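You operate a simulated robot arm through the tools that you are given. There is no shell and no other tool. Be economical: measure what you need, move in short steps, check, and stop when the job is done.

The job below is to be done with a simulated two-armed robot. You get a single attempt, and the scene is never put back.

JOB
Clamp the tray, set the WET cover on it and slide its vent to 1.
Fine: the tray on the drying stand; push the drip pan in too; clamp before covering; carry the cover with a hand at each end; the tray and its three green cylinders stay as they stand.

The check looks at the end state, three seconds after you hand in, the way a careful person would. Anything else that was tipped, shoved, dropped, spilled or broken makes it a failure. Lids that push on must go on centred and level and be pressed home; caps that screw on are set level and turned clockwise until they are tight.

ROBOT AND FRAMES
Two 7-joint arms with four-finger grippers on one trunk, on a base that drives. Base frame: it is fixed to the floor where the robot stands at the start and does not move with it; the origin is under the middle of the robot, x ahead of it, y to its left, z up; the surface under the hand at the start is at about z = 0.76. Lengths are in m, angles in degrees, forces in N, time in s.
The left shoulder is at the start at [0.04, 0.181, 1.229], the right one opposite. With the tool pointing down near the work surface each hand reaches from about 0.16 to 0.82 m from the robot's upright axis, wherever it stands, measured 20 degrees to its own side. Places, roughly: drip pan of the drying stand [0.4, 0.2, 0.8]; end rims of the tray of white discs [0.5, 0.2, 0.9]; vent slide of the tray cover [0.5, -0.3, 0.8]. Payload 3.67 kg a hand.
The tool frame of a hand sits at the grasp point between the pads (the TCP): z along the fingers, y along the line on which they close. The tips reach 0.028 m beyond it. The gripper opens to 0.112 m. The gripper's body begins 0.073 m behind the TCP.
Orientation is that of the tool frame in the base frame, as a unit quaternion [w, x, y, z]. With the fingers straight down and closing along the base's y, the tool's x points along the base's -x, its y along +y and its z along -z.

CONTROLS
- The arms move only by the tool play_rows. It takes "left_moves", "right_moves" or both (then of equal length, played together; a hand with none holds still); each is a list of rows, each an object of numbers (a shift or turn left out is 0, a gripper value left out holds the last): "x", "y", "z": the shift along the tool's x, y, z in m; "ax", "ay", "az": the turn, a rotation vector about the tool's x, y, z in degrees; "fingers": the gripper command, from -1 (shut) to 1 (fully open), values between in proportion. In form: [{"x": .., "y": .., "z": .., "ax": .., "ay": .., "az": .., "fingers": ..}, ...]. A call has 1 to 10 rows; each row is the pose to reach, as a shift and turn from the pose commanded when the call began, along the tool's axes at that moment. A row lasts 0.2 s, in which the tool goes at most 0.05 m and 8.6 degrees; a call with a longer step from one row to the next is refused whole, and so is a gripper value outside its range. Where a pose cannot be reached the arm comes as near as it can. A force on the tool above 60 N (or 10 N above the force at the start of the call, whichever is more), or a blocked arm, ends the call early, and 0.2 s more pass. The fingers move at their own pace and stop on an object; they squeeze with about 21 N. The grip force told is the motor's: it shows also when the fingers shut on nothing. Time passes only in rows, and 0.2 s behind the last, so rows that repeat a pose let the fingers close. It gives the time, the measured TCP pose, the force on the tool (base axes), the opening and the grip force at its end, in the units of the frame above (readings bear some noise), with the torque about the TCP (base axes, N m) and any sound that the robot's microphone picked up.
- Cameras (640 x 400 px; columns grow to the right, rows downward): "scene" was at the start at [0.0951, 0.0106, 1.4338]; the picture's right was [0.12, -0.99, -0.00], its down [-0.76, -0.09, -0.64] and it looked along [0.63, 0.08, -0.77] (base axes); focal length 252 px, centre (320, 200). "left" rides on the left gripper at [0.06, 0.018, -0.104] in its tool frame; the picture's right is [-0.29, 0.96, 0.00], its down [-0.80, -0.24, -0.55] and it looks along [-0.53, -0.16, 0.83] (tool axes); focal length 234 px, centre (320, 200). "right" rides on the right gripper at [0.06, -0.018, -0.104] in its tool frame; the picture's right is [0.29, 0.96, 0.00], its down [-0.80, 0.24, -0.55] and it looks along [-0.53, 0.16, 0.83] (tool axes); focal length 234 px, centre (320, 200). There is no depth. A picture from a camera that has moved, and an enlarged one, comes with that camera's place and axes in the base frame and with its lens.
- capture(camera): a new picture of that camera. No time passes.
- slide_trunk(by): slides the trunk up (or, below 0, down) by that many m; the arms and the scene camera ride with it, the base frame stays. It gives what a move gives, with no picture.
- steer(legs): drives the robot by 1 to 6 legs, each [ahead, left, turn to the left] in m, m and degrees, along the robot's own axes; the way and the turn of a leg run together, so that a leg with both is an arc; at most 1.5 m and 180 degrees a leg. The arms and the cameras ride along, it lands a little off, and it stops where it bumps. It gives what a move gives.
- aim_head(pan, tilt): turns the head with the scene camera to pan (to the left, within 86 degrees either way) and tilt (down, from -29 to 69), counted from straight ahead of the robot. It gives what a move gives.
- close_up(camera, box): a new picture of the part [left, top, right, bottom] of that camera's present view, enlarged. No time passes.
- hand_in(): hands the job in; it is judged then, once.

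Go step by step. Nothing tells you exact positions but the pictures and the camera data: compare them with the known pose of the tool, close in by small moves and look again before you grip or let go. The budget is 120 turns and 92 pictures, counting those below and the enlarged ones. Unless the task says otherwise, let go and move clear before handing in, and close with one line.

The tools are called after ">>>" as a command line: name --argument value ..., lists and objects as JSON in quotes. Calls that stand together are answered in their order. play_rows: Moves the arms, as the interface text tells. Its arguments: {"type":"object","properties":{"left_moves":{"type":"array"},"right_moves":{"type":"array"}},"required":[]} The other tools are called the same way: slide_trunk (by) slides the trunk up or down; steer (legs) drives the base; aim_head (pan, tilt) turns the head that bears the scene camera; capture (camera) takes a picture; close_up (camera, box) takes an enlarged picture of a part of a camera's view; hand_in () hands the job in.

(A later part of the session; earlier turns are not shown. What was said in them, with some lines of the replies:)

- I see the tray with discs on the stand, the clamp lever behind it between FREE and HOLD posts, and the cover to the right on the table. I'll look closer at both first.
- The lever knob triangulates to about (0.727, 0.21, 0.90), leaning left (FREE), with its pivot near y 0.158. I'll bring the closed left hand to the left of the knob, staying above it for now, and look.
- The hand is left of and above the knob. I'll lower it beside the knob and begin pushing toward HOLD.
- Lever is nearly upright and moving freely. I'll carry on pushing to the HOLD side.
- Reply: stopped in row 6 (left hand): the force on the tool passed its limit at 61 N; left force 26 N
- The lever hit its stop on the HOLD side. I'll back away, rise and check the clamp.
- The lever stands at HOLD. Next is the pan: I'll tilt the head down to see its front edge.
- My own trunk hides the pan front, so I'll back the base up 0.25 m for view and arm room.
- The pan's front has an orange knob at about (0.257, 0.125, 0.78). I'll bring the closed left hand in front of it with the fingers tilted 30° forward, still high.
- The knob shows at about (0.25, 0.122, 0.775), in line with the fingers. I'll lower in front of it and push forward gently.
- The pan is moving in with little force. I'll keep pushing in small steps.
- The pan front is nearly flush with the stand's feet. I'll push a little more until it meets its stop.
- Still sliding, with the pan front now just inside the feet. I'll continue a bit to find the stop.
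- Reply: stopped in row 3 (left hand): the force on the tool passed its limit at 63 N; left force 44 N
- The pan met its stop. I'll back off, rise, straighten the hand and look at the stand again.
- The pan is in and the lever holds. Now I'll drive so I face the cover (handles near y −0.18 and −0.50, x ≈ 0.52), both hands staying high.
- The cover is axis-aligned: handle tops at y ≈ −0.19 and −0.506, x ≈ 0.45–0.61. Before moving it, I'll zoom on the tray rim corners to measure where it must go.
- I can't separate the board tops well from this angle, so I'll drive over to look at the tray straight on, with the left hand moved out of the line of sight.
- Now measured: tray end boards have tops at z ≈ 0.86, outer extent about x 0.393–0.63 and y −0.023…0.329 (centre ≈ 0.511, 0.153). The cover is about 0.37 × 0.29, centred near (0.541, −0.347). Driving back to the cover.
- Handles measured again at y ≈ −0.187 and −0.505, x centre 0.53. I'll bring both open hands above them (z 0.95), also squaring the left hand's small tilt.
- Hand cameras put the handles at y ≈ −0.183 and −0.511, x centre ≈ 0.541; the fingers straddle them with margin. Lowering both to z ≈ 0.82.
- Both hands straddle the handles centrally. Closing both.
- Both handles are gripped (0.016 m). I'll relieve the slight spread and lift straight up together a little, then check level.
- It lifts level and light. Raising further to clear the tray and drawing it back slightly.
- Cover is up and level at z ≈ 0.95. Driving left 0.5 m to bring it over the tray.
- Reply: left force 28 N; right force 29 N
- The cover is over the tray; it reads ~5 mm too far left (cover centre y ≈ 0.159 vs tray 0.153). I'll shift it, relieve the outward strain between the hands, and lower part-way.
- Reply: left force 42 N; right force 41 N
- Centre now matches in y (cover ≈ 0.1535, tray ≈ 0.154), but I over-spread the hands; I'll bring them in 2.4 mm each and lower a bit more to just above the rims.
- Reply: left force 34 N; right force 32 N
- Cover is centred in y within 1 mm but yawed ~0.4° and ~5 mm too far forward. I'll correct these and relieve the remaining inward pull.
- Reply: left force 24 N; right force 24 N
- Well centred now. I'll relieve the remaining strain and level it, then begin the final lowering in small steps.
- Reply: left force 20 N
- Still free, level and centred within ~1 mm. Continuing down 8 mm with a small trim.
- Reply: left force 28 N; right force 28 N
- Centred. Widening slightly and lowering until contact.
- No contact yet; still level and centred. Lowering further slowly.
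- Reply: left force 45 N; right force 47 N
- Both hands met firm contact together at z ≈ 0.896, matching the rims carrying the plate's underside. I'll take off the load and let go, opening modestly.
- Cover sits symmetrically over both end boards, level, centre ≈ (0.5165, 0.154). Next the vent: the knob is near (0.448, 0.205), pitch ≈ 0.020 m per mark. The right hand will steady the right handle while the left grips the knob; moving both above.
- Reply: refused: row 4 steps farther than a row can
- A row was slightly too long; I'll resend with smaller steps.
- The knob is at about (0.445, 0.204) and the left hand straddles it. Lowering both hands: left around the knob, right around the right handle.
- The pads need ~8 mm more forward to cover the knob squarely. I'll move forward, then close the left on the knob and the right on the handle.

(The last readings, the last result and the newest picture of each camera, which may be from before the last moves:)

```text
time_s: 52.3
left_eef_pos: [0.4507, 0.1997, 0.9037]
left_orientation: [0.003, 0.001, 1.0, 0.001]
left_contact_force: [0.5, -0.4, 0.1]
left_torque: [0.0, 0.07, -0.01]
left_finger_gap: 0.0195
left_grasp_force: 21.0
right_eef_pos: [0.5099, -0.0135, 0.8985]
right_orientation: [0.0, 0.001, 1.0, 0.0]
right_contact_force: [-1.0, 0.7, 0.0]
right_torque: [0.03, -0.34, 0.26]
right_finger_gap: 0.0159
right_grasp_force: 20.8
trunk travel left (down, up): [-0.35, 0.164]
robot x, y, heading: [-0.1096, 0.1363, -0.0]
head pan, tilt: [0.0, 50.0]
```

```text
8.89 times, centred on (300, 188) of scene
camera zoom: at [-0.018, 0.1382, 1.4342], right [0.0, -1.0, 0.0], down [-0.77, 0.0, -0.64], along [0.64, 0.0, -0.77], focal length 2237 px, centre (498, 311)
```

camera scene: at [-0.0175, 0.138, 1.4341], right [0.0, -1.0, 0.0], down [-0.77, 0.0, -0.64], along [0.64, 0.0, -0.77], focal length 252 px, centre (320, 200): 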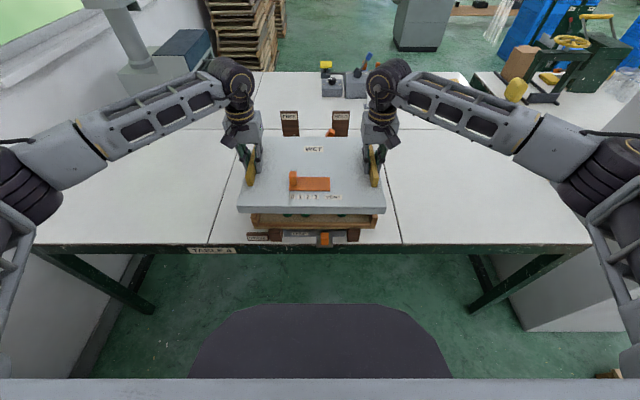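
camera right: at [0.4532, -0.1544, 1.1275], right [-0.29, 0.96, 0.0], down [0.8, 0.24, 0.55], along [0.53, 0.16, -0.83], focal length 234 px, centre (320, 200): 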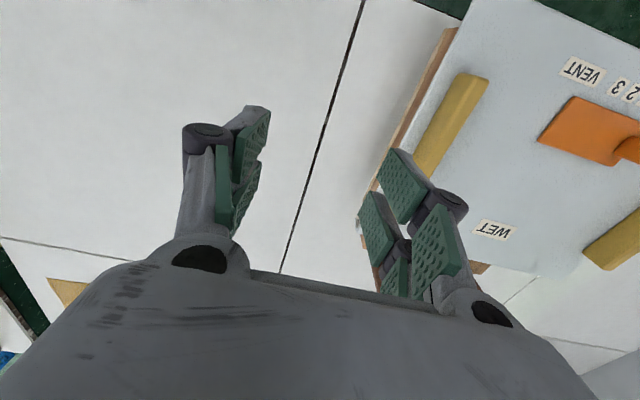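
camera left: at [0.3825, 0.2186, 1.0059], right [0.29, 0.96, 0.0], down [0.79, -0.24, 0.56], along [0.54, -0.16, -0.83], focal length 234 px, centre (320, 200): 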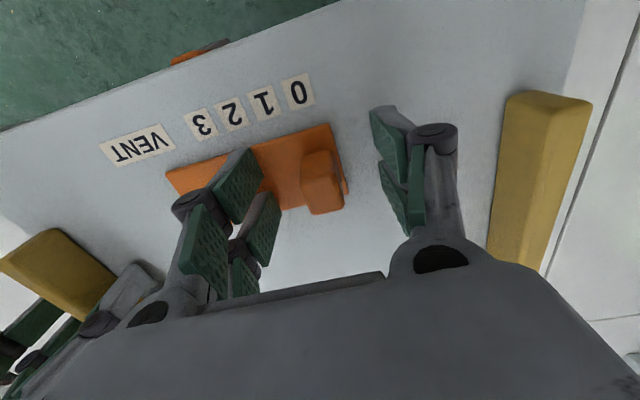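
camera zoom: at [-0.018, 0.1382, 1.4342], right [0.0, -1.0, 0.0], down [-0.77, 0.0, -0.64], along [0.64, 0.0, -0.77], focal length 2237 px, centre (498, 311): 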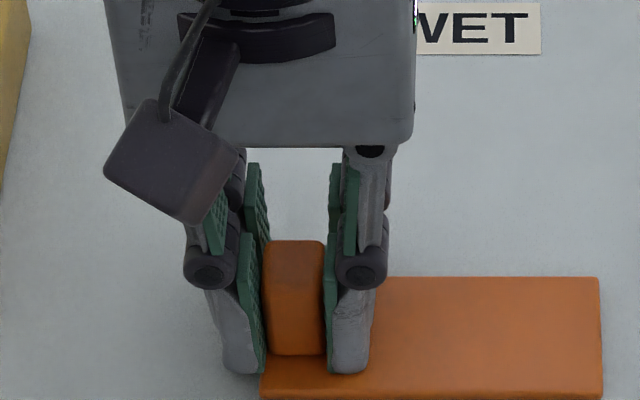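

Knob gripped (0.0195 m) with no side force. Sliding it 20 mm to the right in small steps.

>>> play_rows --left_moves '[{"y": -0.004}, {"y": -0.008}, {"y": -0.012}, {"y": -0.016}, {"y": -0.02}, {"y": -0.02}]'

>>> close_up --camera "scene" --box '[230, 130, 410, 260]'

>>> close_up --camera "scene" --box '[270, 175, 350, 225]'

```text
time_s: 53.7
left_eef_pos: [0.4523, 0.1815, 0.9039]
left_orientation: [0.002, 0.001, 1.0, 0.001]
left_contact_force: [0.6, -0.7, 0.3]
left_torque: [-0.03, -0.12, -0.03]
left_finger_gap: 0.0196
left_grasp_force: 21.0
right_eef_pos: [0.5099, -0.0138, 0.8986]
right_orientation: [-0.001, 0.001, 1.0, -0.001]
right_contact_force: [-0.9, -0.1, -1.6]
right_torque: [0.01, 0.18, 0.17]
right_finger_gap: 0.0158
right_grasp_force: 20.8
trunk travel left (down, up): [-0.35, 0.164]
robot x, y, heading: [-0.1158, 0.139, 0.2]
head pan, tilt: [0.0, 50.0]
```

```text
3.08 times, centred on (320, 195) of scene
camera zoom: at [-0.0178, 0.1382, 1.4342], right [0.0, -1.0, 0.0], down [-0.77, 0.0, -0.64], along [0.64, 0.0, -0.77], focal length 774 px, centre (320, 215)
```

zoom: 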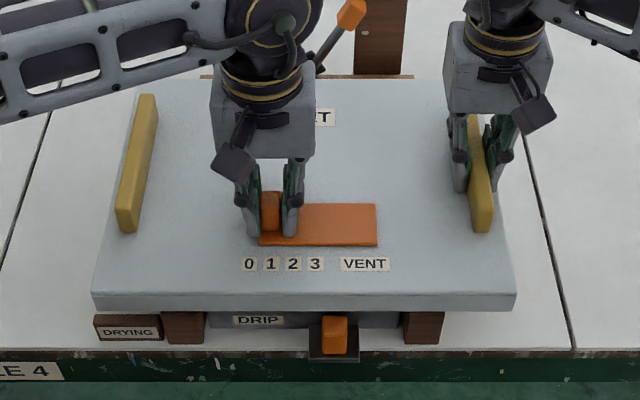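

```text
8.00 times, centred on (310, 200) of scene
camera zoom: at [-0.0178, 0.1382, 1.4342], right [0.0, -1.0, 0.0], down [-0.77, 0.0, -0.64], along [0.64, 0.0, -0.77], focal length 2014 px, centre (400, 200)
```

zoom: 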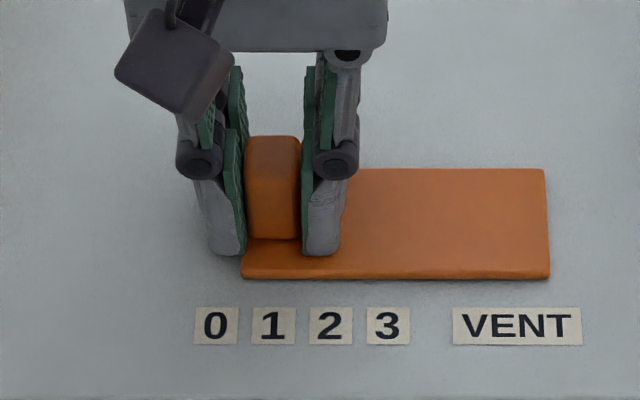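

The orange slide moved with its knob; the knob now lines up with 1 just as it did with 0. Releasing both hands and rising clear.

>>> play_rows --left_moves '[{"fingers": -0.4}, {"fingers": 0}, {"fingers": 0.2}, {"z": -0.03}, {"z": -0.07}, {"z": -0.11}, {"z": -0.13, "y": 0.04}, {"z": -0.13, "y": 0.08}, {"z": -0.13, "y": 0.125}, {"z": -0.13, "y": 0.17}]' --right_moves '[{"fingers": -0.5}, {"fingers": 0}, {"fingers": 0.2}, {"z": -0.03}, {"z": -0.07}, {"z": -0.11}, {"z": -0.13, "y": -0.03}, {"z": -0.13, "y": -0.06}, {"z": -0.13, "y": -0.09}, {"z": -0.13, "y": -0.12}]'

>>> close_up --camera "scene" --box '[230, 110, 410, 260]'

>>> close_up --camera "scene" --box '[270, 175, 350, 225]'

```text
time_s: 55.9
left_eef_pos: [0.4494, 0.3509, 1.036]
left_orientation: [0.003, 0.001, 1.0, 0.001]
left_contact_force: [0.0, 0.6, -0.2]
left_torque: [-0.01, -0.02, 0.0]
left_finger_gap: 0.0671
left_grasp_force: 0.0
right_eef_pos: [0.5084, -0.1358, 1.029]
right_orientation: [0.0, 0.0, 1.0, -0.001]
right_contact_force: [-0.4, 0.1, 1.0]
right_torque: [-0.03, -0.02, 0.0]
right_finger_gap: 0.0671
right_grasp_force: 0.1
trunk travel left (down, up): [-0.35, 0.164]
robot x, y, heading: [-0.1138, 0.1353, 0.0]
head pan, tilt: [0.0, 50.0]
```

```text
2.67 times, centred on (320, 185) of scene
camera zoom: at [-0.0193, 0.139, 1.4343], right [0.0, -1.0, 0.0], down [-0.77, 0.0, -0.64], along [0.64, 0.0, -0.77], focal length 671 px, centre (320, 240)
```

zoom: 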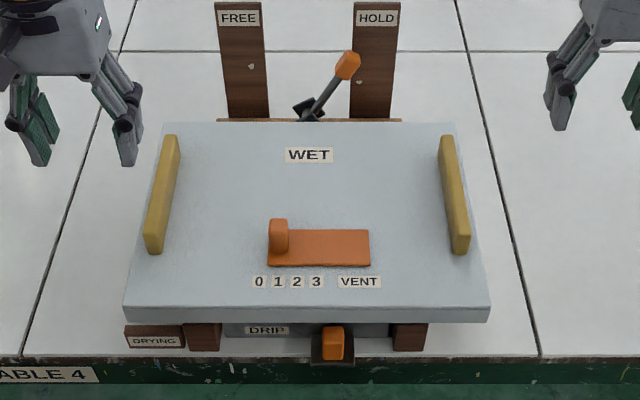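

```text
8.00 times, centred on (310, 200) of scene
camera zoom: at [-0.0193, 0.139, 1.4343], right [0.0, -1.0, 0.0], down [-0.77, 0.0, -0.64], along [0.64, 0.0, -0.77], focal length 2014 px, centre (400, 200)
```

zoom: 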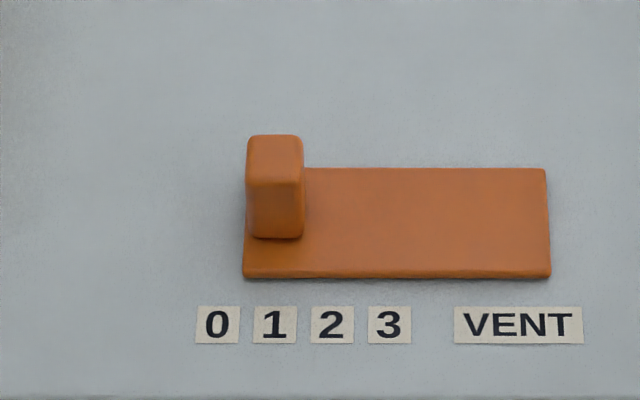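

Vent reads 1, lever on HOLD, pan in. I want a lower side view of the seating, so I'll tilt the left hand's camera toward the cover's left end from a clear spot.

>>> play_rows --left_moves '[{"y": 0.04, "ax": 8}, {"y": 0.08, "ax": 16}, {"y": 0.12, "ax": 24}, {"y": 0.155, "ax": 32, "z": 0.01}, {"y": 0.18, "ax": 40, "z": 0.03}, {"y": 0.18, "ax": 48, "z": 0.06}]'

>>> capture --camera "left"

```text
time_s: 57.3
left_eef_pos: [0.4534, 0.5319, 0.9751]
left_orientation: [0.002, 0.0, 0.914, -0.405]
left_contact_force: [-1.0, 2.7, 0.3]
left_torque: [-0.1, -0.02, 0.04]
left_finger_gap: 0.0675
left_grasp_force: 0.2
right_eef_pos: [0.5105, -0.1346, 1.0262]
right_orientation: [-0.002, 0.001, 1.0, -0.001]
right_contact_force: [0.4, -0.6, -0.2]
right_torque: [-0.03, 0.05, 0.02]
right_finger_gap: 0.0672
right_grasp_force: 0.1
trunk travel left (down, up): [-0.35, 0.164]
robot x, y, heading: [-0.1098, 0.135, -0.2]
head pan, tilt: [0.0, 50.0]
```

```text
16 pictures are left
camera left: at [0.3937, 0.621, 1.0304], right [0.29, 0.64, -0.71], down [0.8, 0.25, 0.55], along [0.53, -0.72, -0.44], focal length 234 px, centre (320, 200)
```

left: 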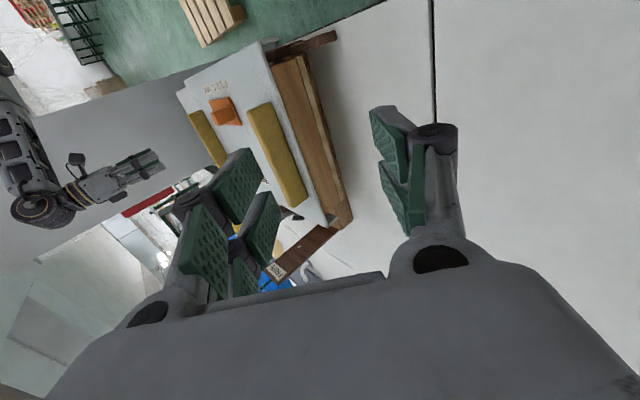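

>>> close_up --camera "left" --box '[200, 20, 380, 240]'

```text
1.82 times, centred on (290, 130) of left
camera zoom: at [0.3937, 0.621, 1.0304], right [0.29, 0.64, -0.71], down [0.8, 0.25, 0.55], along [0.53, -0.72, -0.44], focal length 426 px, centre (374, 327)
```

zoom: 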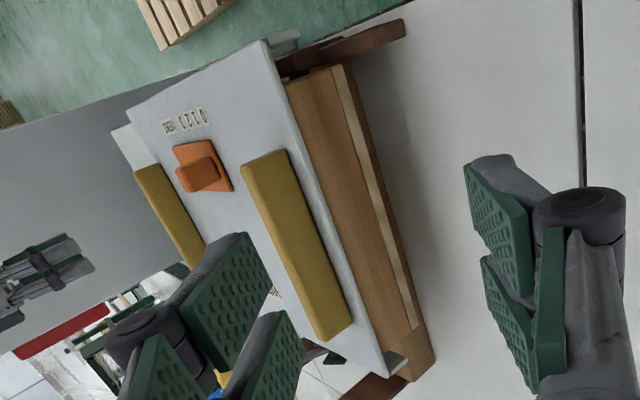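

>>> close_up --camera "left" --box '[260, 30, 320, 80]'

>>> close_up --camera "left" --box '[295, 180, 365, 240]'

```text
8.00 times, centred on (290, 55) of left
camera zoom: at [0.3937, 0.621, 1.0304], right [0.29, 0.64, -0.71], down [0.8, 0.25, 0.55], along [0.53, -0.72, -0.44], focal length 1873 px, centre (560, 1360)
```

zoom: 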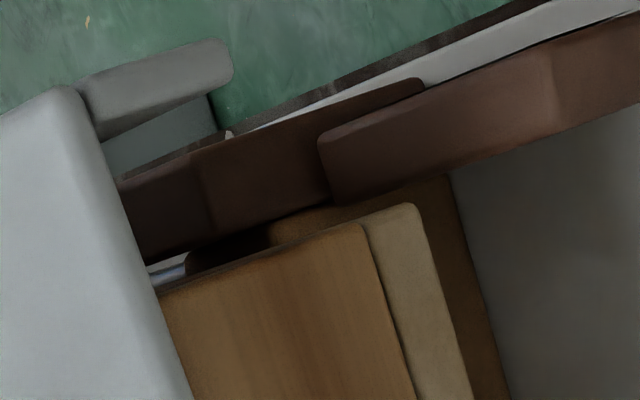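

```text
6.67 times, centred on (330, 210) of left
camera zoom: at [0.3937, 0.621, 1.0304], right [0.29, 0.64, -0.71], down [0.8, 0.25, 0.55], along [0.53, -0.72, -0.44], focal length 1561 px, centre (253, 133)
```

zoom: 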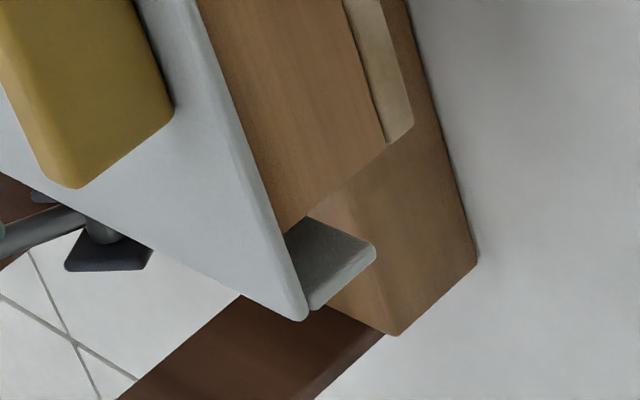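

The plate rests flat on both end boards, with equal overhang front and back (about 27 mm each). The lever is on HOLD, the pan is in, the vent is at 1, and both hands are clear, so I'm handing in.

>>> hand_in

```text
The job is handed in.
```

The tray is clamped and the drip pan pushed in to its stop. The WET cover sits centred and level on the tray with its vent at 1, and the job is handed in; the discs and green cylinders were under the cover by then, so I couldn't see them at the end.
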